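You operate a simulated robot arm through the tools that you are given. There is no shell and no other tool. Be economical: measure what you need, move in short steps, check, and stop when the job is done.

You are at the controls of a simulated two-armed robot. One attempt, no reset.

JOB
Unclamp the nozzle, rinse it and hang it in the blue rack.
Fine: the nozzle in the rinse stand; rinse under the tap; leave the tap off and the rinse head open. What is to be rubbed or washed off counts as gone when no trace of it is left.

Only the result counts: the job must be done as asked and must still hold three seconds after the hand-in. Knocking over, shifting, dropping, spilling or breaking anything else fails it.

ROBOT AND FRAMES
Two 7-joint arms with two-finger parallel grippers on one trunk, on a base that drives. Base frame: it is fixed to the floor where the robot stands at the start and does not move with it; the origin is under the middle of the robot, x ahead of it, y to its left, z up; the surface under the hand at the start is at about z = 0.82. Units: m, rad, N and s.
The left shoulder is at the start at [0.05, 0.165, 1.23], the right one opposite. With the tool pointing down near the work surface each hand reaches from about 0.1 to 0.68 m from the robot's upright axis, wherever it stands, measured 20 degrees to its own side. Places, roughly: cart pump lever [1.1, 0.5, 1]; clamp lever [0.7, -0.1, 1.2]; feed lever [0.8, 0.3, 0.9]; grey drain lever [0.7, 0, 1]; nozzle [-0.25, -1.25, 1]; rinse head [0.7, -0.1, 1.2]; tap lever [0, -1, 1]; third hole of the blue rack [-0.3, -1.3, 0.9]. Payload 3.91 kg a hand.
The TCP of each hand is the grasp point between the finger pads, 0.03 m short of the fingertips. In the tool frame z runs along the fingers and y along their closing line. Largest opening 0.11 m; finger width 0.02, thickness 0.01; the body of the gripper, 0.048 by 0.112 m, starts 0.055 m behind the TCP.
Orientation is told as [roll, pitch, yaw] about the base's x, y, z axes, in that order, counted from this pose: with the fingers straight down and closing along the base's y, the tool's x points along the base's -x, its y along +y and its z along -z.

CONTROLS
- The arms move only by the tool drive_tool. It takes "left_rows", "right_rows" or both (then of equal length, played together; a hand with none holds still); each is a list of rows, each a list of 3 entries, a list of its own where there are three numbers: the shift along the tool's x, y, z in m, then the turn, a rotation vector about the tool's x, y, z in rad, then the closure in counts, from 0 (fully open) to 255 (shut). In form: [[[x, y, z], [rx, ry, rz], fingers], ...]. A call has 1 to 10 rows; each row shifts and turns the commanded pose from where the row before left it, along the tool's axes as they then stand. Each row takes 0.2 s and may step no farther than 0.05 m and 0.15 rad from the row before; otherwise, or with a gripper value out of range, the whole call is refused. A pose out of reach is approached as far as the arm can. The call stops where the force on the tool passes 90 N (or 10 N more than at its start, if that is more) or the arm is blocked; 0.2 s more then pass. The fingers move at their own pace (about 0.045 m/s each) and stop on an object; they squeeze with about 38 N. The grip force told is the motor's: it shows also when the fingers shut on nothing. Time passes only in rows, and 0.2 s behind the last, so rows that do not move let the fingers close. It gives the time, the measured TCP pose, the force on the tool (base axes), the opening and the grip force at its end, in the units of the frame above (readings bear some noise), with the torque about the TCP (base axes, N m) and any sound that the robot's microphone picked up.
- Cameras (640 x 400 px; columns grow to the right, rows downward): "scene" is now at [0.1063, -0.0526, 1.4148]; the picture's right is [-0.58, -0.82, 0.00], its down [-0.35, 0.25, -0.90] and it looks along [0.74, -0.52, -0.43] (base axes); focal length 214 px, centre (320, 200). "left" rides on the left gripper at [0.072, -0.017, -0.103] in its tool frame; the picture's right is [0.23, 0.97, 0.00], its down [-0.76, 0.18, -0.62] and it looks along [-0.61, 0.14, 0.78] (tool axes); focal length 222 px, centre (320, 200). "right" rides on the right gripper at [0.072, 0.017, -0.103] in its tool frame; the picture's right is [-0.23, 0.97, 0.00], its down [-0.76, -0.18, -0.62] and it looks along [-0.61, -0.14, 0.78] (tool axes); focal length 222 px, centre (320, 200). There is no depth. A picture from a camera that has moved, and an enlarged one, comes with that camera's place and axes in the base frame and with its lens.
- camera(camera): a new picture of that camera. The clock stands still meanwhile.
- slide_trunk(by): slides the trunk up (or, below 0, down) by that many m; the arms and the scene camera ride with it, the base frame stays. It gives what a move gives, with no picture.
- drive_base(legs): drives the robot by 1 to 6 legs, each [ahead, left, turn to the left] in m, m and rad, along the robot's own axes; the way and the turn of a leg run together, so that a leg with both is an arc; at most 1.5 m and 3.142 rad a leg. The arms and the cameras ride along, it lands a little off, and it stops where it bumps. It gives what a move gives.
- head_to(pan, tilt): turns the head with the scene camera to pan (to the left, within 1.396 rad either way) and tilt (down, from -0.506 to 1.204), counted from straight ahead of the robot. It gives what a move gives.
- inspect(camera, box): a new picture of the part [left, top, right, bottom] of that camera's present view, enlarged. The clock stands still meanwhile.
- sign_off(): hands the job in; it is judged then, once.

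Go step by step. Nothing tells you exact positions but the pictures and the camera data: compare them with the known pose of the tool, close in by small moves and look again before you grip or let go. The budget is 120 turns and 108 pictures, counting those below and the enlarged ones. Unless the task says otherwise, let go and move clear before handing in, and close with one line.

The tools are called by a JSON object that holds its "name" and its "arguments". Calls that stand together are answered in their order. drive_tool: Moves the arms, as the interface text tells. Its arguments: {"type":"object","properties":{"left_rows":{"type":"array","items":{"type":"array"}},"right_rows":{"type":"array","items":{"type":"array"}}},"required":[]} The other tools are called the same way: slide_trunk (by) slides the trunk up or down; drive_base (legs) drives the base; head_to (pan, tilt) turns the head that bears the scene camera; camera (camera) takes a picture; inspect (camera, box) takes an enlarged picture of a part of a camera's view; sign_off () hands the job in.

At the start:

```text
t: 0.0
left_ee_pos: [0.4789, -0.0528, 0.9994]
left_tool_rot: [0.0, -0.001, 0.0]
left_force: [0.6, -0.3, -0.2]
left_ft_torque: [0.04, -0.04, -0.02]
left_width: 0.1101
left_finger_force: 0.1
right_ee_pos: [0.3093, -0.367, 1.0004]
right_tool_rot: [0.0, 0.001, -0.001]
right_force: [0.0, -0.1, 0.5]
right_ft_torque: [0.01, 0.01, 0.03]
right_width: 0.1099
right_finger_force: 0.1
trunk travel left (down, up): [-0.45, 0.053]
robot x, y, heading: [0.0011, -0.0009, 0.004]
head pan, tilt: [-0.618, 0.443]
```

scene: 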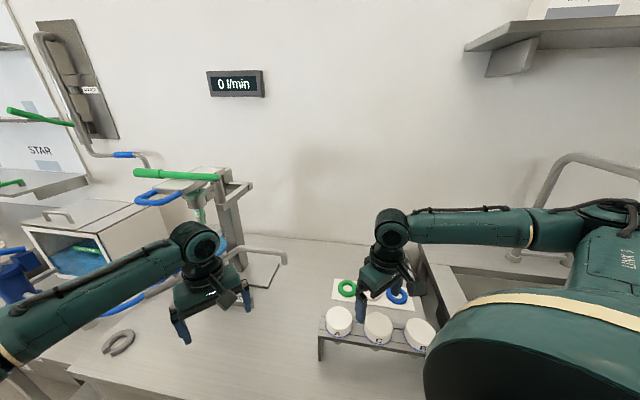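
right: 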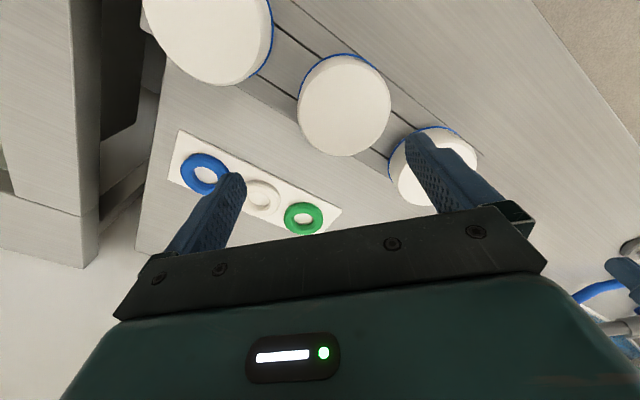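
left: 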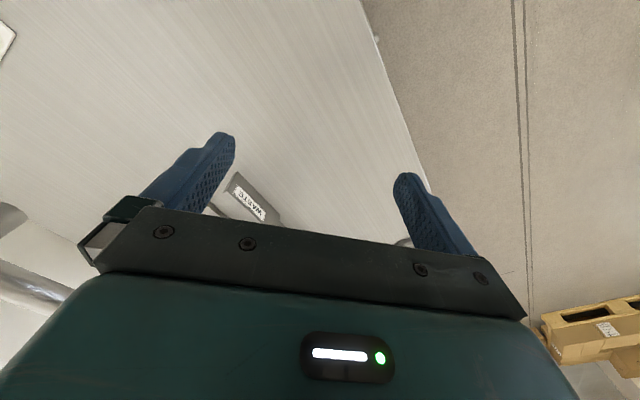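

I see a bench with a clamp stand, a cart on the left, and a sink to the right. I'll look around before moving.

{"name": "head_to", "arguments": {"pan": -0.15, "tilt": 0.35}}

{"name": "camera", "arguments": {"camera": "scene"}}

{"name": "head_to", "arguments": {"pan": -1.39, "tilt": 0.4}}

{"name": "camera", "arguments": {"camera": "scene"}}

```text
t: 0.9
left_ee_pos: [0.4767, -0.0533, 1.0007]
left_tool_rot: [0.0, 0.001, 0.0]
left_force: [-0.7, -0.3, -0.8]
left_ft_torque: [0.02, 0.0, 0.04]
left_width: 0.1097
left_finger_force: 0.0
right_ee_pos: [0.3093, -0.3669, 1.0005]
right_tool_rot: [0.0, 0.0, -0.001]
right_force: [-0.5, 0.5, -0.4]
right_ft_torque: [-0.01, 0.01, 0.04]
right_width: 0.1098
right_finger_force: 0.0
trunk travel left (down, up): [-0.45, 0.053]
robot x, y, heading: [-0.002, 0.0029, -0.002]
head pan, tilt: [-0.15, 0.351]
```

```text
104 pictures are left
camera scene: at [0.1234, -0.0133, 1.4233], right [-0.15, -0.99, 0.0], down [-0.34, 0.05, -0.94], along [0.93, -0.14, -0.34], focal length 214 px, centre (320, 200)
```

scene: 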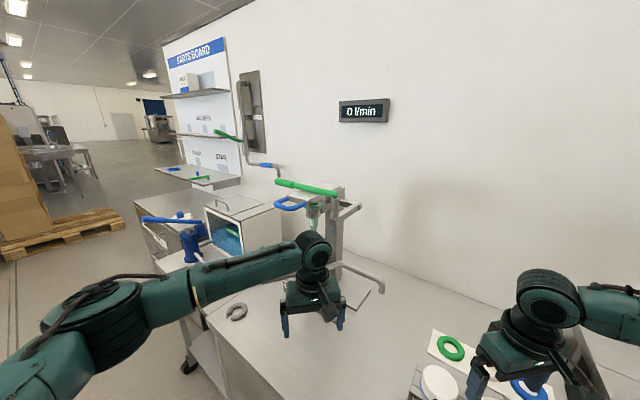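

```text
t: 2.3
left_ee_pos: [0.4781, -0.0537, 1.0009]
left_tool_rot: [0.0, 0.0, 0.001]
left_force: [-0.5, 0.0, 0.1]
left_ft_torque: [0.03, -0.02, 0.02]
left_width: 0.1099
left_finger_force: 0.0
right_ee_pos: [0.3094, -0.3676, 1.001]
right_tool_rot: [0.001, -0.001, 0.0]
right_force: [0.1, 0.7, -0.3]
right_ft_torque: [0.03, 0.0, 0.03]
right_width: 0.1101
right_finger_force: 0.0
trunk travel left (down, up): [-0.45, 0.053]
robot x, y, heading: [0.0049, 0.0005, 0.001]
head pan, tilt: [-1.389, 0.4]
```

```text
103 pictures are left
camera scene: at [0.0481, -0.0904, 1.4188], right [-0.98, -0.18, 0.0], down [-0.07, 0.38, -0.92], along [0.17, -0.91, -0.39], focal length 214 px, centre (320, 200)
```

scene: 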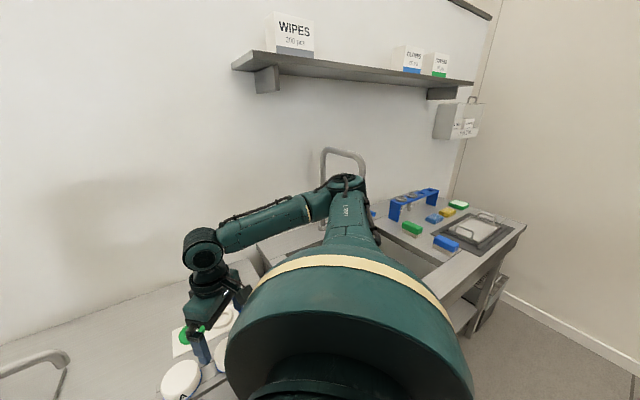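

The stand with green lever is ahead; sink and blue rack are to the right. I'll zoom in on both.

{"name": "inspect", "arguments": {"camera": "scene", "box": [300, 140, 540, 290]}}

{"name": "head_to", "arguments": {"pan": -0.2, "tilt": 0.45}}

{"name": "inspect", "arguments": {"camera": "scene", "box": [220, 120, 420, 245]}}

```text
2.67 times, centred on (420, 215) of scene
camera zoom: at [0.0481, -0.0904, 1.4188], right [-0.98, -0.18, 0.0], down [-0.07, 0.38, -0.92], along [0.17, -0.91, -0.39], focal length 572 px, centre (53, 160)
```

zoom: 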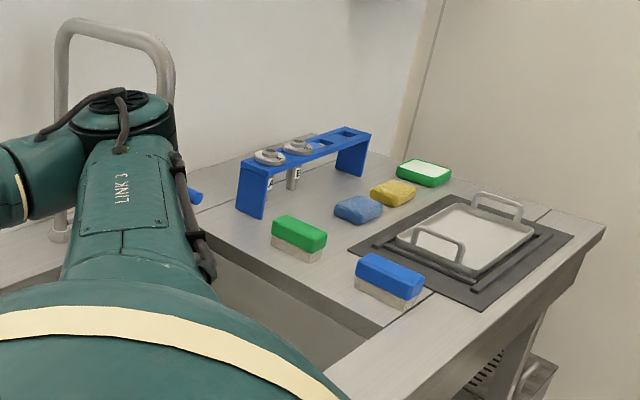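

```text
t: 3.7
left_ee_pos: [0.4771, -0.0533, 1.0014]
left_tool_rot: [0.0, 0.001, 0.003]
left_force: [0.3, -0.1, -0.1]
left_ft_torque: [0.02, -0.02, 0.0]
left_width: 0.1101
left_finger_force: 0.0
right_ee_pos: [0.309, -0.3672, 1.0008]
right_tool_rot: [-0.001, -0.001, 0.0]
right_force: [0.3, -0.7, 0.6]
right_ft_torque: [0.0, 0.01, -0.01]
right_width: 0.1101
right_finger_force: 0.1
trunk travel left (down, up): [-0.45, 0.053]
robot x, y, heading: [0.0005, 0.0012, -0.002]
head pan, tilt: [-0.201, 0.45]
```

```text
3.20 times, centred on (320, 182) of scene
camera zoom: at [0.1213, -0.0177, 1.4141], right [-0.2, -0.98, 0.0], down [-0.43, 0.09, -0.9], along [0.88, -0.18, -0.44], focal length 686 px, centre (320, 256)
```

zoom: 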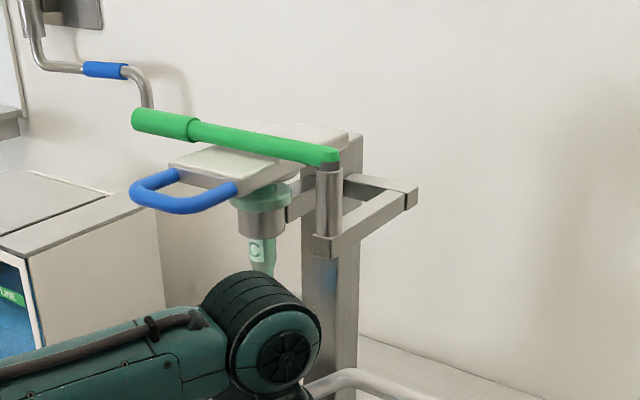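

Nozzle C sits in the rinse stand under a lid with a blue handle, held by a green lever. I'll move the left arm aside for a clearer view.

{"name": "drive_tool", "arguments": {"left_rows": [[[0.04, 0.03, 0], [0, 0, 0], 0], [[0.04, 0.03, 0], [0, 0, 0], 0], [[0.03, 0.04, 0], [0, 0, 0], 0], [[0.0, 0.05, 0], [0, 0, 0], 0], [[0.0, 0.05, 0], [0, 0, 0], 0], [[0.0, 0.05, 0], [0, 0, 0], 0], [[0, 0.05, 0], [0, 0, 0], 0]]}}

{"name": "camera", "arguments": {"camera": "scene"}}

{"name": "inspect", "arguments": {"camera": "scene", "box": [260, 130, 420, 230]}}

{"name": "inspect", "arguments": {"camera": "scene", "box": [240, 200, 440, 325]}}

```text
t: 5.3
left_ee_pos: [0.3669, 0.2492, 1.0042]
left_tool_rot: [0.0, 0.0, -0.001]
left_force: [0.3, -0.2, 0.5]
left_ft_torque: [-0.02, 0.01, -0.02]
left_width: 0.1101
left_finger_force: 0.1
right_ee_pos: [0.3093, -0.3664, 1.0001]
right_tool_rot: [-0.001, 0.0, 0.0]
right_force: [-0.2, 0.1, -0.6]
right_ft_torque: [-0.03, 0.03, 0.0]
right_width: 0.1099
right_finger_force: 0.0
trunk travel left (down, up): [-0.45, 0.053]
robot x, y, heading: [-0.0031, 0.0025, -0.001]
head pan, tilt: [-0.201, 0.45]
```

```text
100 pictures are left
camera scene: at [0.1209, -0.0169, 1.4142], right [-0.2, -0.98, 0.0], down [-0.43, 0.09, -0.9], along [0.88, -0.18, -0.43], focal length 214 px, centre (320, 200)
```

scene: 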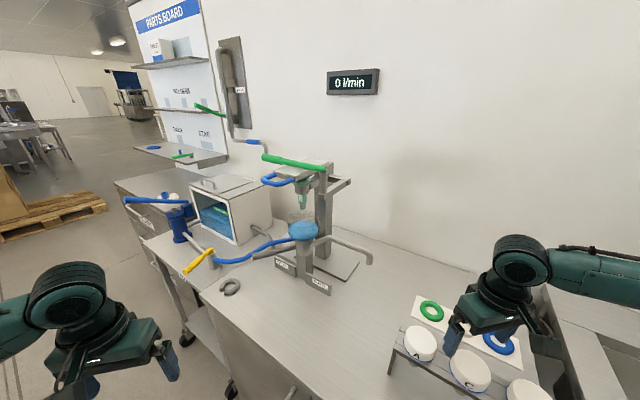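

```text
4.00 times, centred on (340, 180) of scene
camera zoom: at [0.1209, -0.0169, 1.4142], right [-0.2, -0.98, 0.0], down [-0.43, 0.09, -0.9], along [0.88, -0.18, -0.43], focal length 858 px, centre (240, 280)
```

zoom: 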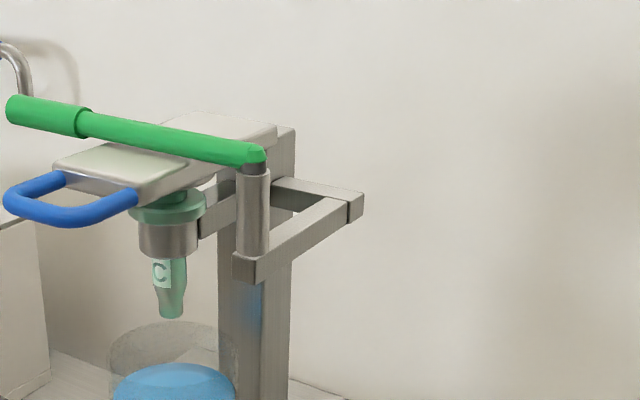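

```text
3.20 times, centred on (340, 262) of scene
camera zoom: at [0.1209, -0.0169, 1.4142], right [-0.2, -0.98, 0.0], down [-0.43, 0.09, -0.9], along [0.88, -0.18, -0.43], focal length 686 px, centre (256, 0)
```

zoom: 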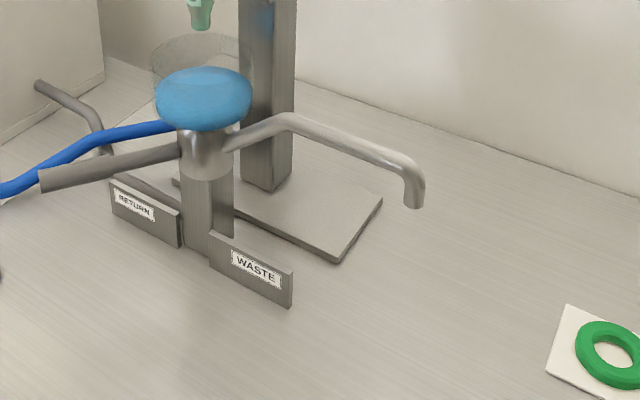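

The bench runs at about 45° to the base frame (into-wall direction ≈ [0.72,-0.69]). I'll turn the robot to face it squarely and look again.

{"name": "drive_base", "arguments": {"legs": [[0, 0, -0.4]]}}

{"name": "head_to", "arguments": {"pan": 0.0, "tilt": 0.5}}

{"name": "camera", "arguments": {"camera": "scene"}}

```text
t: 6.9
left_ee_pos: [0.436, 0.0832, 1.0031]
left_tool_rot: [-0.001, 0.001, -0.404]
left_force: [0.0, 0.7, -1.0]
left_ft_torque: [0.01, -0.02, 0.0]
left_width: 0.1102
left_finger_force: 0.1
right_ee_pos: [0.1401, -0.4591, 0.9992]
right_tool_rot: [-0.001, 0.0, -0.405]
right_force: [0.9, 0.2, -0.1]
right_ft_torque: [0.0, 0.02, 0.01]
right_width: 0.11
right_finger_force: 0.1
trunk travel left (down, up): [-0.45, 0.053]
robot x, y, heading: [0.0005, 0.0016, -0.402]
head pan, tilt: [-0.201, 0.45]
```

```text
t: 7.7
left_ee_pos: [0.4359, 0.0829, 1.0018]
left_tool_rot: [0.0, -0.002, -0.405]
left_force: [-0.9, 0.0, -0.2]
left_ft_torque: [-0.02, -0.01, -0.02]
left_width: 0.1099
left_finger_force: 0.1
right_ee_pos: [0.1398, -0.4597, 1.0006]
right_tool_rot: [-0.001, -0.002, -0.405]
right_force: [-0.9, -0.5, -0.7]
right_ft_torque: [0.02, 0.03, -0.02]
right_width: 0.1099
right_finger_force: 0.0
trunk travel left (down, up): [-0.45, 0.053]
robot x, y, heading: [0.0009, 0.0014, -0.403]
head pan, tilt: [0.0, 0.499]
```

```text
97 pictures are left
camera scene: at [0.1125, -0.0467, 1.4097], right [-0.39, -0.92, 0.0], down [-0.44, 0.19, -0.88], along [0.81, -0.35, -0.48], focal length 214 px, centre (320, 200)
```

scene: 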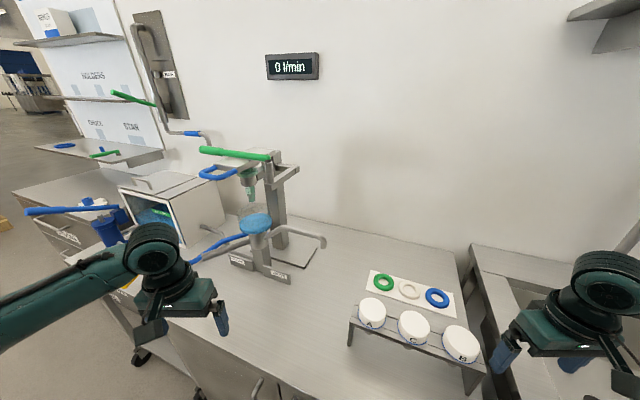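

Clear view. I'll finish the turn, tuck the left hand back and up, and sidestep left to stand in front of the rinse stand.

{"name": "drive_tool", "arguments": {"left_rows": [[[0.04, 0, -0.03], [0, 0, 0], 0], [[0.04, 0, -0.03], [0, 0, 0], 0], [[0.02, 0, -0.04], [0, 0, 0], 0]]}}

{"name": "drive_base", "arguments": {"legs": [[0, 0, -0.36], [0, 0.2, 0]]}}

{"name": "head_to", "arguments": {"pan": 0.3, "tilt": 0.45}}

{"name": "camera", "arguments": {"camera": "scene"}}

{"name": "inspect", "arguments": {"camera": "scene", "box": [200, 100, 400, 225]}}

```text
t: 8.5
left_ee_pos: [0.3443, 0.1225, 1.1022]
left_tool_rot: [0.0, -0.001, -0.402]
left_force: [-0.4, -0.2, 0.1]
left_ft_torque: [-0.01, 0.0, 0.0]
left_width: 0.1102
left_finger_force: 0.0
right_ee_pos: [0.1385, -0.4592, 0.9994]
right_tool_rot: [0.001, 0.0, -0.406]
right_force: [0.2, 0.2, 0.1]
right_ft_torque: [0.02, 0.02, 0.02]
right_width: 0.1102
right_finger_force: 0.1
trunk travel left (down, up): [-0.45, 0.053]
robot x, y, heading: [-0.0005, 0.0024, -0.401]
head pan, tilt: [0.0, 0.499]
```

```text
t: 12.0
left_ee_pos: [0.5039, 0.1421, 1.1031]
left_tool_rot: [0.0, 0.0, -0.759]
left_force: [0.5, 1.2, 0.0]
left_ft_torque: [-0.01, 0.01, 0.0]
left_width: 0.11
left_finger_force: 0.0
right_ee_pos: [0.1107, -0.3326, 1.0009]
right_tool_rot: [-0.001, 0.0, -0.762]
right_force: [0.4, -0.7, -0.6]
right_ft_torque: [0.03, 0.02, 0.01]
right_width: 0.1101
right_finger_force: 0.1
trunk travel left (down, up): [-0.45, 0.053]
robot x, y, heading: [0.1402, 0.1461, -0.764]
head pan, tilt: [0.0, 0.499]
```

```text
t: 12.8
left_ee_pos: [0.504, 0.1409, 1.1017]
left_tool_rot: [-0.001, 0.0, -0.759]
left_force: [-0.4, -0.1, 0.2]
left_ft_torque: [0.01, 0.04, 0.0]
left_width: 0.1104
left_finger_force: 0.0
right_ee_pos: [0.1105, -0.3328, 1.0005]
right_tool_rot: [0.0, -0.001, -0.76]
right_force: [-0.3, -0.8, 0.1]
right_ft_torque: [0.01, -0.05, 0.0]
right_width: 0.1099
right_finger_force: 0.1
trunk travel left (down, up): [-0.45, 0.053]
robot x, y, heading: [0.1398, 0.1476, -0.757]
head pan, tilt: [0.3, 0.45]
```

```text
96 pictures are left
camera scene: at [0.245, 0.0866, 1.4141], right [-0.45, -0.9, 0.0], down [-0.39, 0.19, -0.9], along [0.81, -0.4, -0.44], focal length 214 px, centre (320, 200)
```

scene: 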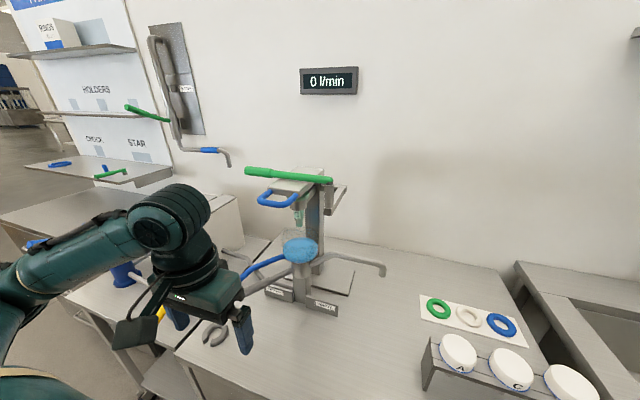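

```text
3.20 times, centred on (300, 162) of scene
camera zoom: at [0.245, 0.0866, 1.4141], right [-0.45, -0.9, 0.0], down [-0.39, 0.19, -0.9], along [0.81, -0.4, -0.44], focal length 686 px, centre (384, 320)
```

zoom: 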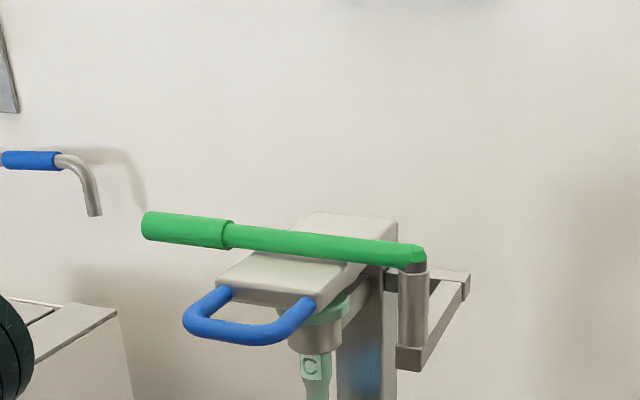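

Triangulated: lever pivot ≈ (0.631,-0.127,1.25), lever tip ≈ (0.776,0.025,1.25), blue handle ≈ (0.65,-0.01,1.205), nozzle ≈ (0.702,-0.073,1.14). I'll raise the left hand, go over the lever and be behind it with shut fingers.

{"name": "slide_trunk", "arguments": {"by": 0.05}}

{"name": "drive_tool", "arguments": {"left_rows": [[[0, 0.02, -0.045], [0, 0, 0], 255], [[0, 0.02, -0.045], [0, 0, 0], 255], [[0, 0.02, -0.045], [0, 0, 0], 255], [[0, 0.01, -0.045], [0, 0, 0], 255], [[0, 0, -0.02], [0, 0, 0], 255], [[-0.045, 0, 0], [0, 0, 0], 255], [[-0.045, 0, 0], [0, 0, 0], 255], [[-0.045, 0, 0], [0, 0, 0], 255], [[-0.045, 0, 0], [0, 0, 0], 255]]}}

{"name": "camera", "arguments": {"camera": "scene"}}

{"name": "camera", "arguments": {"camera": "left"}}

```text
t: 13.7
left_ee_pos: [0.5042, 0.141, 1.1535]
left_tool_rot: [0.001, 0.0, -0.76]
left_force: [-0.2, 0.0, -0.5]
left_ft_torque: [0.01, -0.01, 0.0]
left_width: 0.1099
left_finger_force: 0.0
right_ee_pos: [0.1098, -0.3325, 1.0488]
right_tool_rot: [0.001, -0.001, -0.759]
right_force: [-0.4, -0.2, -1.1]
right_ft_torque: [0.05, 0.0, -0.03]
right_width: 0.1102
right_finger_force: 0.0
trunk travel left (down, up): [-0.5, 0.003]
robot x, y, heading: [0.1403, 0.1513, -0.764]
head pan, tilt: [0.3, 0.45]
```

```text
t: 15.7
left_ee_pos: [0.6843, 0.0684, 1.3557]
left_tool_rot: [-0.001, 0.003, -0.759]
left_force: [0.0, -0.3, 0.1]
left_ft_torque: [0.04, 0.0, -0.05]
left_width: 0.0001
left_finger_force: 37.6
right_ee_pos: [0.1115, -0.3329, 1.0498]
right_tool_rot: [0.002, 0.002, -0.759]
right_force: [0.4, 0.4, -0.3]
right_ft_torque: [0.04, -0.03, 0.0]
right_width: 0.1102
right_finger_force: 0.0
trunk travel left (down, up): [-0.5, 0.003]
robot x, y, heading: [0.1379, 0.1465, -0.763]
head pan, tilt: [0.3, 0.45]
```

```text
94 pictures are left
camera scene: at [0.2459, 0.0855, 1.4639], right [-0.44, -0.9, 0.0], down [-0.39, 0.19, -0.9], along [0.81, -0.4, -0.44], focal length 214 px, centre (320, 200)
```

scene: 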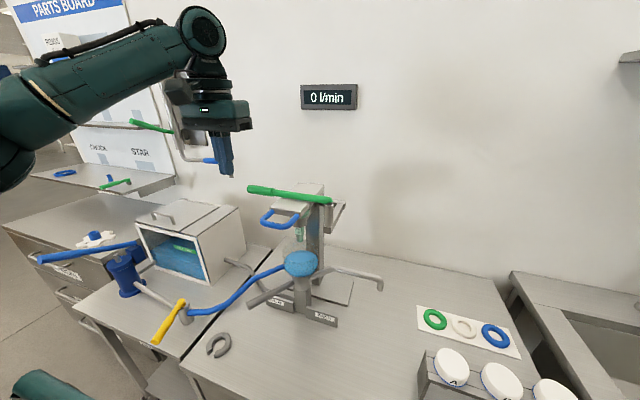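

```text
93 pictures are left
camera left: at [0.6197, 0.1067, 1.4591], right [0.51, 0.86, 0.0], down [0.68, -0.4, 0.62], along [0.54, -0.31, -0.78], focal length 222 px, centre (320, 200)
```

left: 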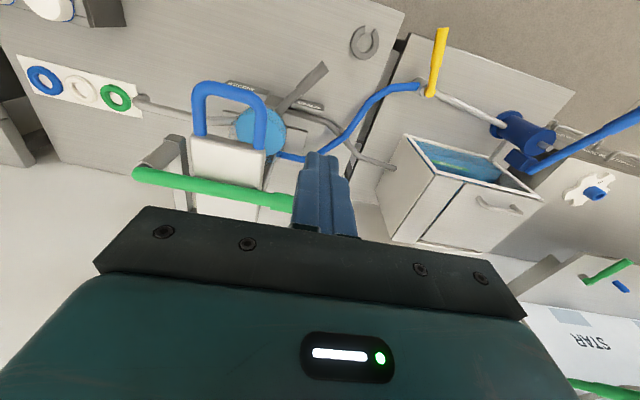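

The triangulation is confirmed from the wrist camera. Next: forward past the lever, then down behind it.

{"name": "drive_tool", "arguments": {"left_rows": [[[-0.045, 0, 0], [0, 0, 0], 255], [[-0.045, 0, 0], [0, 0, 0], 255], [[-0.047, 0, 0], [0, 0, 0], 255], [[0, 0, 0.04], [0, 0, 0], 255], [[0, 0, 0.04], [0, 0, 0], 255], [[0, 0, 0.018], [0, 0, 0], 255]]}}

{"name": "inspect", "arguments": {"camera": "scene", "box": [200, 100, 400, 225]}}

{"name": "camera", "arguments": {"camera": "left"}}

```text
t: 17.1
left_ee_pos: [0.7835, -0.0249, 1.2567]
left_tool_rot: [0.001, -0.001, -0.76]
left_force: [0.4, -0.3, -0.3]
left_ft_torque: [-0.01, -0.01, -0.01]
left_width: 0.0
left_finger_force: 37.1
right_ee_pos: [0.111, -0.3309, 1.0498]
right_tool_rot: [0.0, 0.0, -0.759]
right_force: [1.0, 0.5, 0.8]
right_ft_torque: [-0.02, 0.02, -0.02]
right_width: 0.1101
right_finger_force: 0.1
trunk travel left (down, up): [-0.5, 0.003]
robot x, y, heading: [0.1402, 0.1471, -0.763]
head pan, tilt: [0.3, 0.45]
```

```text
3.20 times, centred on (300, 162) of scene
camera zoom: at [0.2454, 0.0872, 1.4642], right [-0.44, -0.9, 0.0], down [-0.39, 0.19, -0.9], along [0.81, -0.4, -0.44], focal length 686 px, centre (384, 320)
```

zoom: 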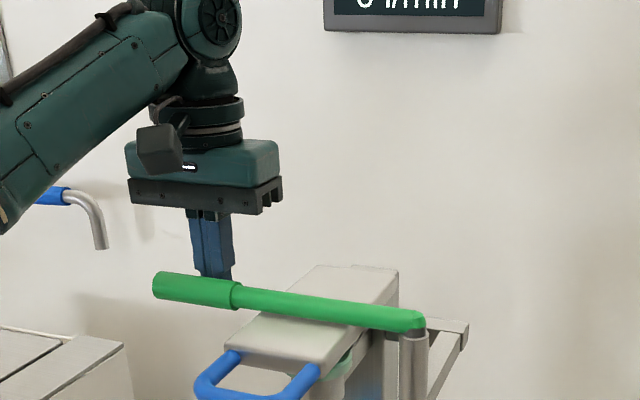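

```text
91 pictures are left
camera left: at [0.7198, 0.0129, 1.3596], right [0.51, 0.86, 0.0], down [0.67, -0.39, 0.62], along [0.54, -0.32, -0.78], focal length 222 px, centre (320, 200)
```

left: 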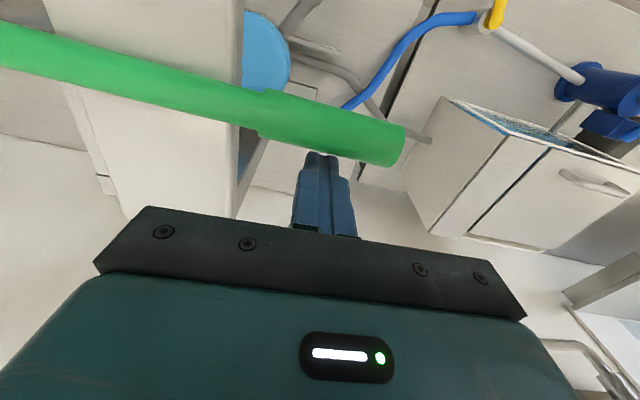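

The shut fingers are just behind the grip. I pull the lever toward me a little to test the swing.

{"name": "drive_tool", "arguments": {"left_rows": [[[0.02, 0, 0], [0, 0, 0], 255], [[0.02, 0, 0], [0, 0, 0], 255], [[0.02, 0, 0], [0, 0, 0], 255]]}}

{"name": "inspect", "arguments": {"camera": "scene", "box": [200, 100, 400, 225]}}

```text
t: 17.9
left_ee_pos: [0.7395, 0.0143, 1.2564]
left_tool_rot: [0.0, 0.0, -0.76]
left_force: [0.2, -0.4, 0.8]
left_ft_torque: [-0.03, -0.04, -0.02]
left_width: 0.0
left_finger_force: 37.6
right_ee_pos: [0.1098, -0.3317, 1.0497]
right_tool_rot: [0.0, 0.0, -0.76]
right_force: [1.2, -0.3, 0.5]
right_ft_torque: [-0.02, -0.03, -0.01]
right_width: 0.1099
right_finger_force: 0.1
trunk travel left (down, up): [-0.5, 0.003]
robot x, y, heading: [0.1375, 0.1478, -0.76]
head pan, tilt: [0.3, 0.45]
```

```text
3.20 times, centred on (300, 162) of scene
camera zoom: at [0.2448, 0.0873, 1.4642], right [-0.44, -0.9, 0.0], down [-0.39, 0.19, -0.9], along [0.81, -0.4, -0.43], focal length 686 px, centre (384, 320)
```

zoom: 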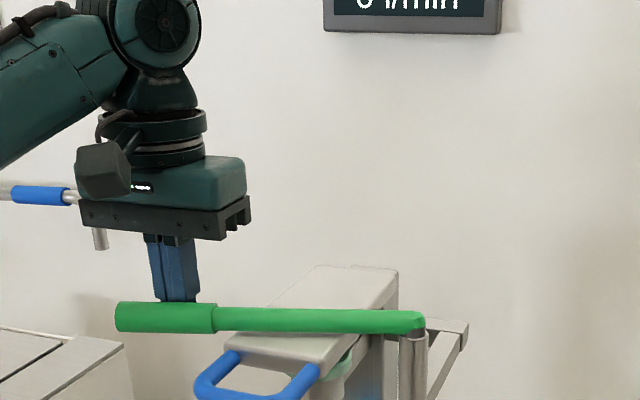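

It swings freely about the vertical post. I'll follow the arc until the lever points at me, clear of the lid.

{"name": "drive_tool", "arguments": {"left_rows": [[[0.043, -0.01, 0], [0, 0, 0], 255], [[0.0395, -0.02, 0], [0, 0, 0], 255], [[0.0332, -0.0294, 0], [0, 0, 0], 255], [[0.0249, -0.0368, 0], [0, 0, 0], 255], [[0.0151, -0.0417, 0], [0, 0, 0], 255], [[0.0042, -0.044, 0], [0, 0, 0], 255]]}}

{"name": "inspect", "arguments": {"camera": "scene", "box": [200, 100, 400, 225]}}

```text
t: 19.5
left_ee_pos: [0.5219, 0.0099, 1.2571]
left_tool_rot: [0.028, -0.011, -0.725]
left_force: [35.2, 33.7, 22.4]
left_ft_torque: [0.26, 0.07, -0.35]
left_width: 0.0001
left_finger_force: 37.4
right_ee_pos: [0.1191, -0.3262, 1.0529]
right_tool_rot: [-0.004, -0.001, -0.752]
right_force: [-0.5, 0.0, -0.4]
right_ft_torque: [0.0, 0.0, 0.01]
right_width: 0.1101
right_finger_force: 0.0
trunk travel left (down, up): [-0.5, 0.003]
robot x, y, heading: [0.1393, 0.1518, -0.752]
head pan, tilt: [0.3, 0.45]
stopped in row 6 (left hand): the force on the tool passed its limit at 101 N (the readings are from after the stop); the commanded pose is now the measured one
```

```text
3.20 times, centred on (300, 162) of scene
camera zoom: at [0.2516, 0.0968, 1.4642], right [-0.44, -0.9, 0.01], down [-0.39, 0.19, -0.9], along [0.81, -0.4, -0.44], focal length 686 px, centre (384, 320)
```

zoom: 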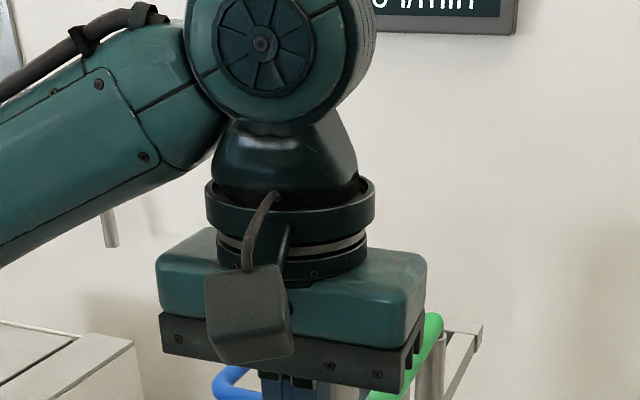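

The lever reached its stop, pointing toward me. I back off and up to view.

{"name": "drive_tool", "arguments": {"left_rows": [[[0, 0.03, 0], [0, 0, 0], 255], [[0, 0.04, -0.03], [0, 0, 0], 255], [[0.0, 0.04, -0.03], [0, 0, 0], 255], [[0.02, 0.04, 0], [0, 0, 0], 255], [[0.02, 0.04, 0], [0, 0, 0], 255]]}}

{"name": "inspect", "arguments": {"camera": "scene", "box": [200, 100, 400, 225]}}

{"name": "camera", "arguments": {"camera": "left"}}

```text
t: 20.7
left_ee_pos: [0.6087, 0.1639, 1.3235]
left_tool_rot: [0.027, -0.003, -0.741]
left_force: [0.9, -0.6, -0.1]
left_ft_torque: [0.0, 0.0, -0.02]
left_width: 0.0
left_finger_force: 37.9
right_ee_pos: [0.1141, -0.3303, 1.0503]
right_tool_rot: [0.0, -0.002, -0.756]
right_force: [0.0, 0.7, -0.2]
right_ft_torque: [0.01, -0.01, 0.0]
right_width: 0.1098
right_finger_force: 0.0
trunk travel left (down, up): [-0.5, 0.003]
robot x, y, heading: [0.1391, 0.1473, -0.758]
head pan, tilt: [0.3, 0.45]
```

```text
3.20 times, centred on (300, 162) of scene
camera zoom: at [0.2462, 0.0895, 1.4642], right [-0.44, -0.9, 0.0], down [-0.39, 0.19, -0.9], along [0.81, -0.4, -0.43], focal length 686 px, centre (384, 320)
```

zoom: 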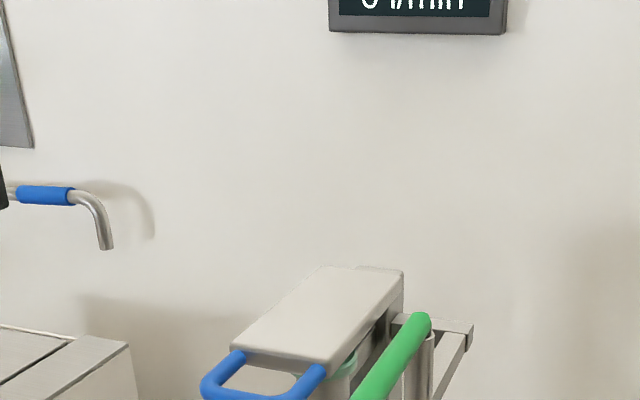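

```text
87 pictures are left
camera left: at [0.5411, 0.1991, 1.4258], right [0.49, 0.87, 0.03], down [0.67, -0.39, 0.63], along [0.56, -0.29, -0.78], focal length 222 px, centre (320, 200)
```

left: 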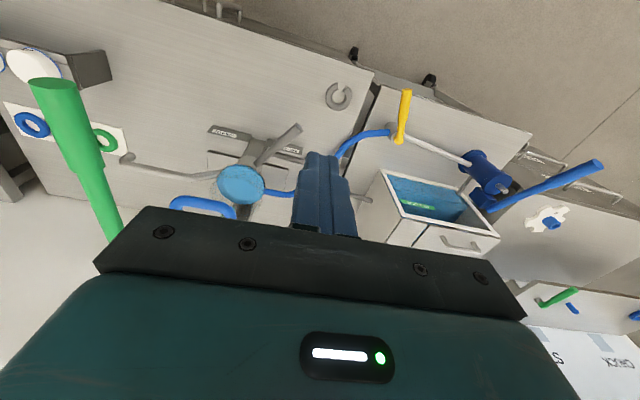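

The lever is clear of the lid. Next I turn the left hand so the fingers point horizontally at the wall, to lift the lid by its blue handle from below.

{"name": "drive_tool", "arguments": {"left_rows": [[[0, 0, 0], [0, -0.15, 0], 255], [[0, 0, 0], [0, -0.15, 0], 255], [[0, 0, 0], [0, -0.15, 0], 255], [[0, 0, 0], [0, -0.15, 0], 255], [[0, 0, 0], [0, -0.15, 0], 255], [[0, 0, 0], [0, -0.15, 0], 255], [[0, 0, 0], [0, -0.15, 0], 255], [[0, 0, 0], [0, -0.15, 0], 255], [[0, 0, 0], [0, -0.15, 0], 255], [[0, 0, 0], [0, -0.15, 0], 255]]}}

{"name": "camera", "arguments": {"camera": "left"}}

{"name": "camera", "arguments": {"camera": "scene"}}

```text
t: 22.9
left_ee_pos: [0.6764, 0.1678, 1.3722]
left_tool_rot: [0.396, -1.495, -1.138]
left_force: [0.8, 0.7, -0.1]
left_ft_torque: [-0.02, -0.02, -0.02]
left_width: 0.0
left_finger_force: 37.6
left hand out of reach, approached as far as the arm can: row 7, 8, 9, 10
right_ee_pos: [0.1138, -0.3312, 1.0499]
right_tool_rot: [0.0, -0.001, -0.756]
right_force: [0.3, 0.4, -0.3]
right_ft_torque: [-0.02, 0.0, -0.01]
right_width: 0.1099
right_finger_force: 0.0
trunk travel left (down, up): [-0.5, 0.003]
robot x, y, heading: [0.139, 0.1488, -0.755]
head pan, tilt: [0.3, 0.45]
```

```text
86 pictures are left
camera left: at [0.5864, 0.2297, 1.3068], right [0.65, 0.73, -0.2], down [-0.32, 0.5, 0.81], along [0.69, -0.46, 0.56], focal length 222 px, centre (320, 200)
```

left: 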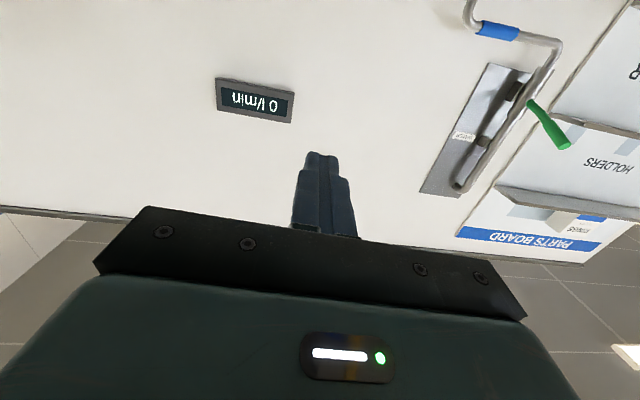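

```text
85 pictures are left
camera scene: at [0.2468, 0.0887, 1.4642], right [-0.44, -0.9, 0.0], down [-0.39, 0.19, -0.9], along [0.81, -0.4, -0.44], focal length 214 px, centre (320, 200)
```

scene: 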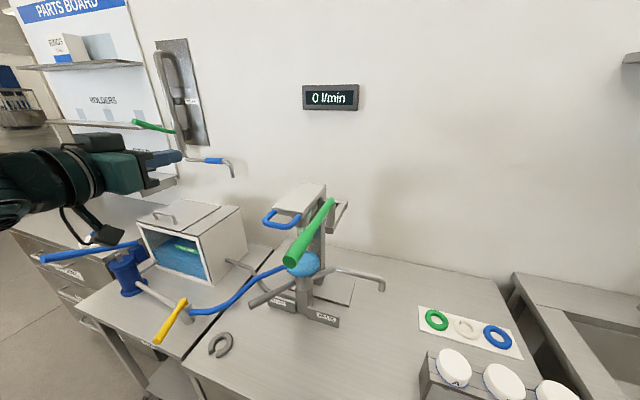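

The hand is horizontal. I lower it in front of the stand to just below handle height, then look closely.

{"name": "drive_tool", "arguments": {"left_rows": [[[0.03, 0, 0.03], [0, -0.035, 0], 255], [[0.04, 0, 0.03], [0, -0.035, 0], 255], [[0.045, 0, 0.01], [0, 0, 0], 255], [[0.045, 0, 0], [0, 0, 0], 255], [[0.01, -0.045, 0], [0, 0, 0], 255], [[0, -0.045, 0], [0, 0, 0], 255]]}}

{"name": "inspect", "arguments": {"camera": "scene", "box": [200, 150, 400, 275]}}

{"name": "camera", "arguments": {"camera": "left"}}

```text
t: 24.3
left_ee_pos: [0.6685, 0.0602, 1.1918]
left_tool_rot: [1.598, -1.543, -2.335]
left_force: [0.5, -0.3, 0.1]
left_ft_torque: [-0.01, -0.01, 0.0]
left_width: 0.0
left_finger_force: 37.6
right_ee_pos: [0.1144, -0.3318, 1.0502]
right_tool_rot: [0.0, 0.001, -0.757]
right_force: [-0.5, -0.7, 0.6]
right_ft_torque: [0.0, -0.03, -0.04]
right_width: 0.1102
right_finger_force: 0.0
trunk travel left (down, up): [-0.5, 0.003]
robot x, y, heading: [0.1398, 0.1508, -0.757]
head pan, tilt: [0.3, 0.45]
```

```text
3.20 times, centred on (300, 212) of scene
camera zoom: at [0.247, 0.0881, 1.4641], right [-0.44, -0.9, 0.0], down [-0.39, 0.19, -0.9], along [0.81, -0.4, -0.44], focal length 686 px, centre (384, 160)
```

zoom: 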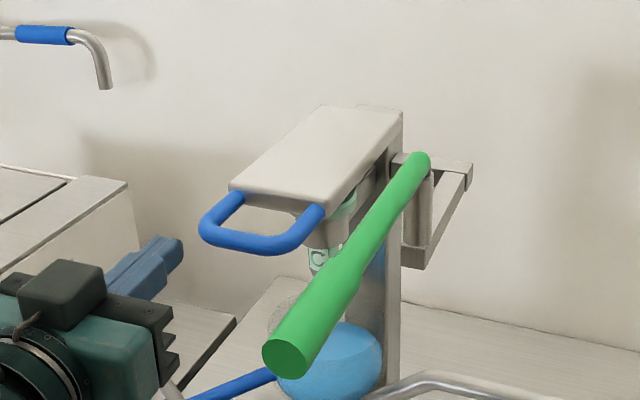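

```text
83 pictures are left
camera left: at [0.5827, 0.1183, 1.1193], right [0.66, 0.72, -0.2], down [-0.36, 0.54, 0.77], along [0.66, -0.43, 0.61], focal length 222 px, centre (320, 200)
```

left: 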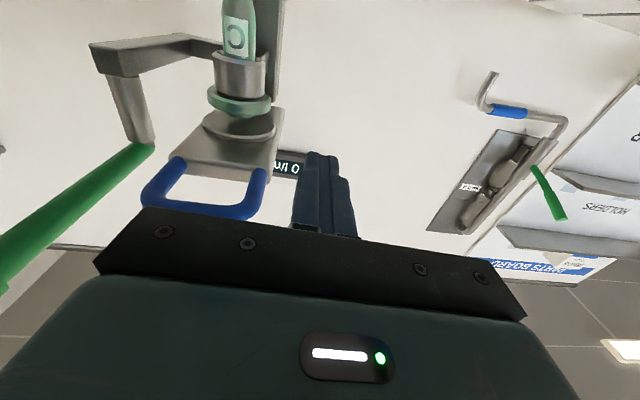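

Handle legs at u≈0.398–0.460 (bench axis), z≈1.225, front bar v≈0.46. I'll spread the fingers to about 5 cm and slide them in under the handle and lid front edge.

{"name": "drive_tool", "arguments": {"left_rows": [[[0, -0.037, 0], [0, 0, 0], 139], [[0, -0.037, 0], [0, 0, 0], 139], [[0, 0, 0], [0, 0, 0], 139], [[0, 0, 0], [0, 0, 0], 139], [[0, 0, 0.02], [0, 0, 0], 139], [[0, 0, 0.015], [0, 0, 0], 139]]}}

{"name": "inspect", "arguments": {"camera": "scene", "box": [220, 150, 380, 250]}}

{"name": "camera", "arguments": {"camera": "left"}}

```text
t: 25.7
left_ee_pos: [0.647, -0.0214, 1.1918]
left_tool_rot: [1.606, -1.543, -2.344]
left_force: [0.1, 0.5, -0.9]
left_ft_torque: [-0.03, 0.03, 0.01]
left_width: 0.0502
left_finger_force: 0.1
left hand out of reach, approached as far as the arm can: row 2
right_ee_pos: [0.1141, -0.3312, 1.0501]
right_tool_rot: [0.003, 0.0, -0.755]
right_force: [-0.1, -0.3, -0.3]
right_ft_torque: [-0.02, 0.0, 0.01]
right_width: 0.1101
right_finger_force: 0.0
trunk travel left (down, up): [-0.5, 0.003]
robot x, y, heading: [0.1432, 0.1487, -0.758]
head pan, tilt: [0.3, 0.45]
```

```text
4.00 times, centred on (300, 200) of scene
camera zoom: at [0.2467, 0.0884, 1.4641], right [-0.44, -0.9, 0.0], down [-0.39, 0.19, -0.9], along [0.81, -0.4, -0.44], focal length 858 px, centre (400, 200)
```

zoom: 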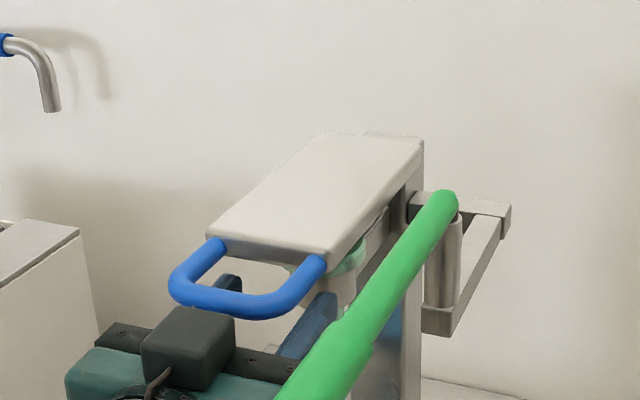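

```text
81 pictures are left
camera left: at [0.5609, 0.0369, 1.1185], right [0.66, 0.72, -0.2], down [-0.36, 0.54, 0.77], along [0.66, -0.43, 0.61], focal length 222 px, centre (320, 200)
```

left: 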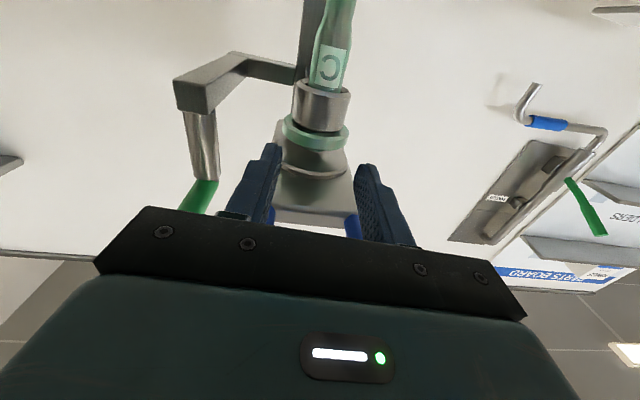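

The fingers lie under both legs of the handle. Now I lift along the hinge arc, first half.

{"name": "drive_tool", "arguments": {"left_rows": [[[-0.049, 0, 0.006], [0, 0, 0], 139], [[-0.038, 0, 0.018], [0, 0, 0], 139], [[-0.0307, 0, 0.0285], [0, 0, 0], 139]]}}

{"name": "inspect", "arguments": {"camera": "scene", "box": [200, 100, 400, 225]}}

```text
t: 26.5
left_ee_pos: [0.6804, -0.0592, 1.3094]
left_tool_rot: [1.665, -1.543, -2.404]
left_force: [-0.1, -1.1, -0.1]
left_ft_torque: [0.02, -0.02, -0.01]
left_width: 0.0502
left_finger_force: 0.1
right_ee_pos: [0.1151, -0.3311, 1.0506]
right_tool_rot: [0.003, 0.001, -0.756]
right_force: [1.0, 0.6, 0.0]
right_ft_torque: [0.01, -0.01, 0.04]
right_width: 0.11
right_finger_force: 0.0
trunk travel left (down, up): [-0.5, 0.003]
robot x, y, heading: [0.1402, 0.1494, -0.757]
head pan, tilt: [0.3, 0.45]
```

```text
3.20 times, centred on (300, 162) of scene
camera zoom: at [0.2466, 0.0881, 1.4642], right [-0.44, -0.9, 0.0], down [-0.39, 0.19, -0.9], along [0.81, -0.4, -0.44], focal length 686 px, centre (384, 320)
```

zoom: 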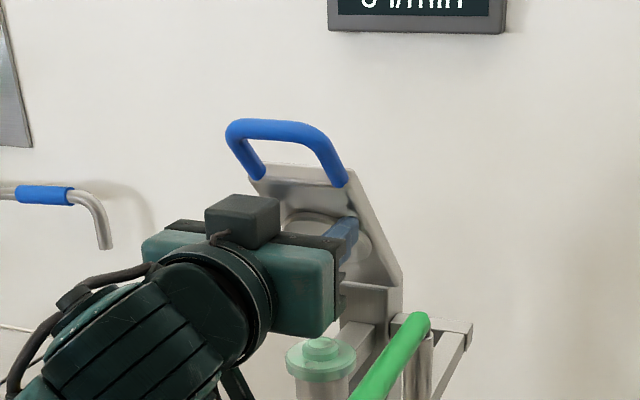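

The lid is rising; the nozzle's flange with a knob on top is visible. Continue past vertical.

{"name": "drive_tool", "arguments": {"left_rows": [[[-0.021, 0, 0.036], [0, 0, 0], 139], [[-0.009, 0, 0.041], [0, 0, 0], 139], [[0.001, 0, 0.028], [0, 0, 0], 139]]}}

{"name": "inspect", "arguments": {"camera": "scene", "box": [200, 100, 400, 225]}}

```text
t: 27.3
left_ee_pos: [0.7576, -0.1302, 1.34]
left_tool_rot: [1.574, -1.54, -2.314]
left_force: [-1.1, 0.1, 1.5]
left_ft_torque: [-0.07, 0.0, -0.13]
left_width: 0.0502
left_finger_force: 0.4
right_ee_pos: [0.1139, -0.3309, 1.0499]
right_tool_rot: [0.002, 0.001, -0.756]
right_force: [-0.5, 0.5, 0.4]
right_ft_torque: [0.03, 0.0, 0.03]
right_width: 0.11
right_finger_force: 0.1
trunk travel left (down, up): [-0.5, 0.003]
robot x, y, heading: [0.1425, 0.1488, -0.76]
head pan, tilt: [0.3, 0.45]
```

```text
3.20 times, centred on (300, 162) of scene
camera zoom: at [0.2465, 0.0882, 1.4641], right [-0.44, -0.9, 0.0], down [-0.39, 0.19, -0.9], along [0.81, -0.4, -0.44], focal length 686 px, centre (384, 320)
```

zoom: 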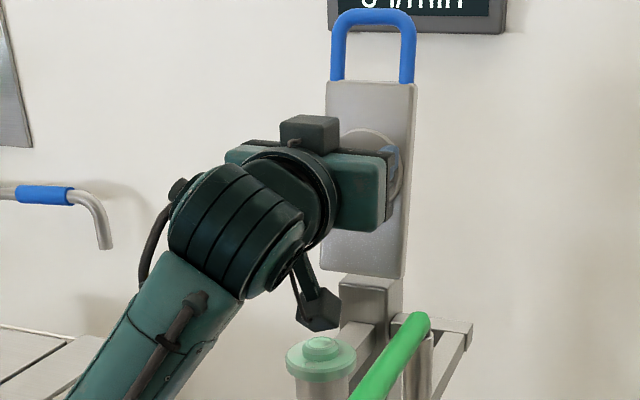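

Near or past vertical. I push a bit farther, then back off slowly to see whether it stays.

{"name": "drive_tool", "arguments": {"left_rows": [[[0.0, 0, 0.02], [0, 0, 0], 139], [[0.0, 0, 0.02], [0, 0, 0], 139]]}}

{"name": "inspect", "arguments": {"camera": "scene", "box": [200, 100, 400, 225]}}

```text
t: 27.9
left_ee_pos: [0.7756, -0.1469, 1.3535]
left_tool_rot: [2.441, -1.529, 3.097]
left_force: [-48.8, 50.7, 2.7]
left_ft_torque: [0.39, 0.45, -1.72]
left_width: 0.0483
left_finger_force: 0.1
right_ee_pos: [0.1065, -0.3234, 1.0542]
right_tool_rot: [-0.001, -0.013, -0.755]
right_force: [-0.3, -0.1, 0.1]
right_ft_torque: [0.0, 0.01, 0.0]
right_width: 0.1102
right_finger_force: 0.0
trunk travel left (down, up): [-0.5, 0.003]
robot x, y, heading: [0.1415, 0.15, -0.755]
head pan, tilt: [0.3, 0.45]
```

```text
3.20 times, centred on (300, 162) of scene
camera zoom: at [0.2358, 0.099, 1.4656], right [-0.44, -0.9, 0.0], down [-0.38, 0.18, -0.91], along [0.81, -0.4, -0.42], focal length 686 px, centre (384, 320)
```

zoom: 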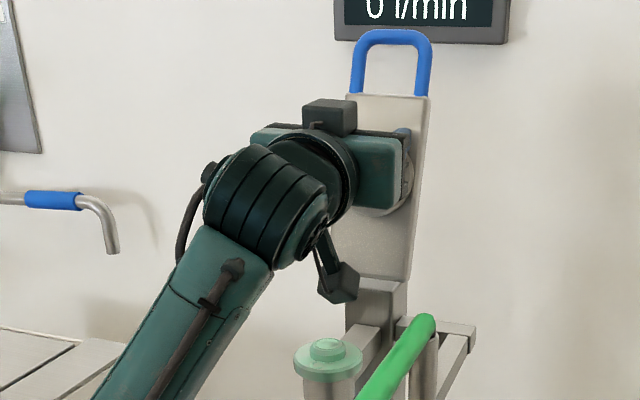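

The lid is at its stop. Retreating straight back.

{"name": "drive_tool", "arguments": {"left_rows": [[[0, 0, -0.02], [0, 0, 0], 139], [[0, 0, -0.04], [0, 0, 0], 139], [[0, 0, -0.045], [0, 0, 0], 139], [[0, 0.02, -0.045], [0, 0, 0], 139], [[0, 0.045, -0.02], [0, 0, 0], 139], [[0, 0.045, -0.02], [0, 0, 0], 139], [[0, 0.045, 0], [0, 0, 0], 139], [[0, 0.045, 0], [0, 0, 0], 139]]}}

{"name": "camera", "arguments": {"camera": "scene"}}

{"name": "inspect", "arguments": {"camera": "scene", "box": [240, 170, 400, 270]}}

```text
t: 29.7
left_ee_pos: [0.7825, 0.1209, 1.3428]
left_tool_rot: [1.62, -1.544, -2.361]
left_force: [-0.1, -0.2, 0.1]
left_ft_torque: [0.0, 0.03, -0.05]
left_width: 0.05
left_finger_force: 0.0
right_ee_pos: [0.1128, -0.3303, 1.0501]
right_tool_rot: [0.0, 0.0, -0.756]
right_force: [0.5, -0.6, -0.2]
right_ft_torque: [0.01, -0.05, -0.04]
right_width: 0.1099
right_finger_force: 0.1
trunk travel left (down, up): [-0.5, 0.003]
robot x, y, heading: [0.1406, 0.1503, -0.753]
head pan, tilt: [0.3, 0.45]
```

```text
77 pictures are left
camera scene: at [0.2469, 0.0894, 1.4642], right [-0.44, -0.9, 0.0], down [-0.39, 0.19, -0.9], along [0.81, -0.4, -0.43], focal length 214 px, centre (320, 200)
```

scene: 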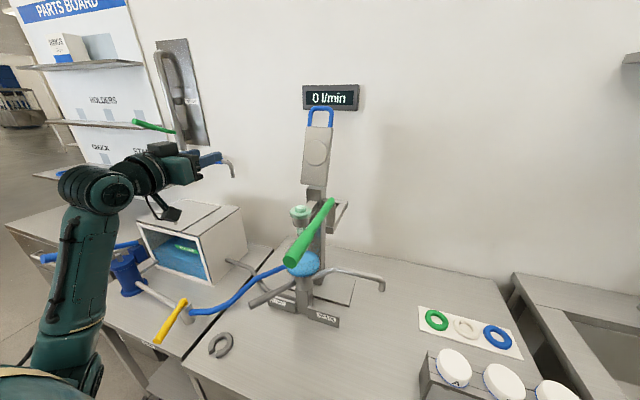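

```text
4.00 times, centred on (320, 220) of scene
camera zoom: at [0.2469, 0.0894, 1.4642], right [-0.44, -0.9, 0.0], down [-0.39, 0.19, -0.9], along [0.81, -0.4, -0.43], focal length 858 px, centre (320, 120)
```

zoom: 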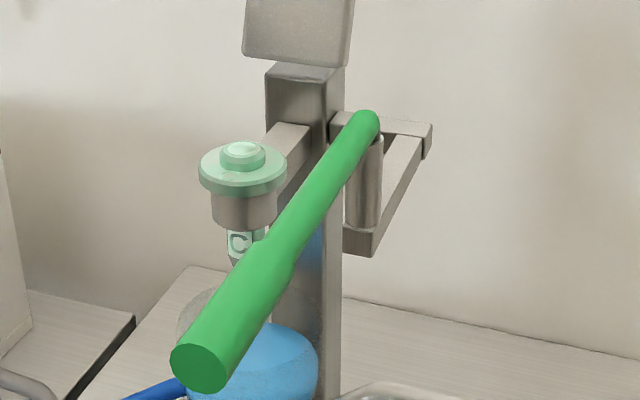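

The lid stays open and the nozzle (film-covered, flange centre ≈ (0.704,-0.079,1.19)) is free. I'll turn the left hand down again, open it, and go above the nozzle.

{"name": "drive_tool", "arguments": {"left_rows": [[[0, 0, 0], [0, 0.15, 0], 0], [[0, 0, 0], [0, 0.15, 0], 0], [[0, 0, 0], [0, 0.15, 0], 0], [[0, 0, 0], [0, 0.15, 0], 0], [[0, 0, 0], [0, 0.15, 0], 0], [[0, 0, 0], [0, 0.15, 0], 0], [[0, 0, 0], [0, 0.15, 0], 0], [[0, 0, 0], [0, 0.15, 0], 0], [[0, 0, 0], [0, 0.15, 0], 0], [[0, 0, 0], [0, 0.15, 0], 0]]}}

{"name": "drive_tool", "arguments": {"left_rows": [[[0, 0, 0], [0, 0.07, 0], 0]]}}

```text
t: 31.9
left_ee_pos: [0.7834, 0.1177, 1.3459]
left_tool_rot: [0.025, -0.075, -0.741]
left_force: [0.7, -0.4, -0.8]
left_ft_torque: [0.0, -0.02, 0.0]
left_width: 0.1097
left_finger_force: 0.1
right_ee_pos: [0.1142, -0.3314, 1.0505]
right_tool_rot: [0.001, 0.0, -0.756]
right_force: [-0.8, 0.3, -0.9]
right_ft_torque: [0.03, 0.0, 0.04]
right_width: 0.11
right_finger_force: 0.0
trunk travel left (down, up): [-0.5, 0.003]
robot x, y, heading: [0.1378, 0.145, -0.755]
head pan, tilt: [0.3, 0.45]
```

```text
t: 32.3
left_ee_pos: [0.7828, 0.1173, 1.3453]
left_tool_rot: [0.029, -0.002, -0.739]
left_force: [-0.5, -0.2, 0.2]
left_ft_torque: [0.0, 0.0, 0.02]
left_width: 0.1101
left_finger_force: 0.0
right_ee_pos: [0.114, -0.3305, 1.0505]
right_tool_rot: [0.002, -0.001, -0.755]
right_force: [-0.6, -1.0, 0.6]
right_ft_torque: [0.04, 0.0, 0.04]
right_width: 0.1099
right_finger_force: 0.1
trunk travel left (down, up): [-0.5, 0.003]
robot x, y, heading: [0.1441, 0.1457, -0.76]
head pan, tilt: [0.3, 0.45]
```

Correcting the small tilt and moving above the nozzle.

{"name": "drive_tool", "arguments": {"left_rows": [[[0, 0, 0], [0.0214, -0.0195, 0], 0], [[-0.015, -0.04, 0], [0, 0, 0], 0], [[-0.015, -0.04, 0], [0, 0, 0], 0], [[-0.015, -0.04, 0], [0, 0, 0], 0], [[-0.015, -0.04, 0], [0, 0, 0], 0], [[-0.014, -0.038, 0.02], [0, 0, 0], 0]]}}

{"name": "camera", "arguments": {"camera": "left"}}

{"name": "inspect", "arguments": {"camera": "scene", "box": [220, 120, 420, 245]}}

```text
t: 33.7
left_ee_pos: [0.7034, -0.0836, 1.3227]
left_tool_rot: [0.008, -0.022, -0.739]
left_force: [-0.2, -0.3, 0.0]
left_ft_torque: [0.02, -0.02, 0.03]
left_width: 0.1102
left_finger_force: 0.1
right_ee_pos: [0.1147, -0.332, 1.0496]
right_tool_rot: [0.002, 0.0, -0.757]
right_force: [0.4, -0.2, -1.4]
right_ft_torque: [0.03, -0.01, 0.0]
right_width: 0.11
right_finger_force: 0.1
trunk travel left (down, up): [-0.5, 0.003]
robot x, y, heading: [0.1406, 0.1477, -0.761]
head pan, tilt: [0.3, 0.45]
```

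```text
75 pictures are left
camera left: at [0.6366, -0.0453, 1.4249], right [0.49, 0.87, 0.0], down [0.67, -0.38, 0.64], along [0.56, -0.31, -0.77], focal length 222 px, centre (320, 200)
```

left: 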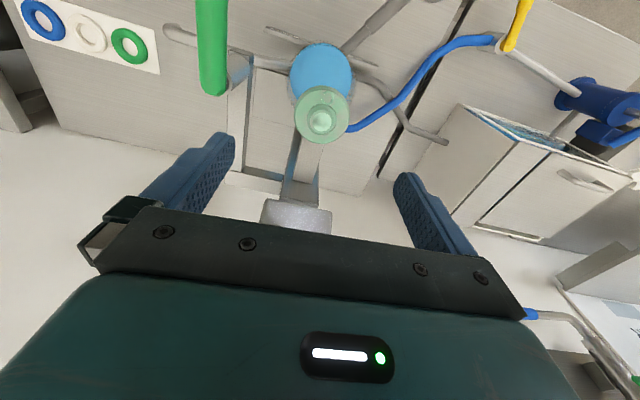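

```text
3.20 times, centred on (320, 182) of scene
camera zoom: at [0.2467, 0.0871, 1.4641], right [-0.44, -0.9, 0.0], down [-0.39, 0.19, -0.9], along [0.81, -0.4, -0.44], focal length 686 px, centre (320, 256)
```

zoom: 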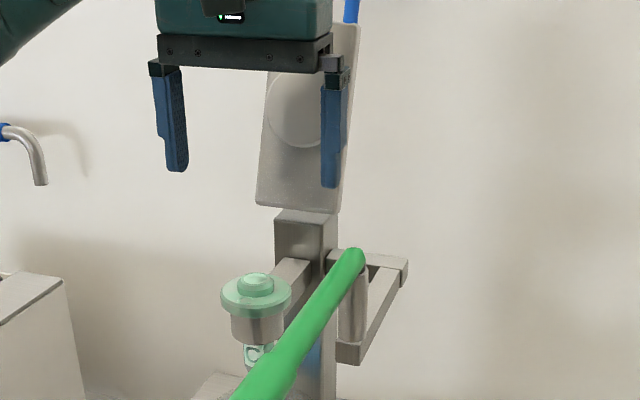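

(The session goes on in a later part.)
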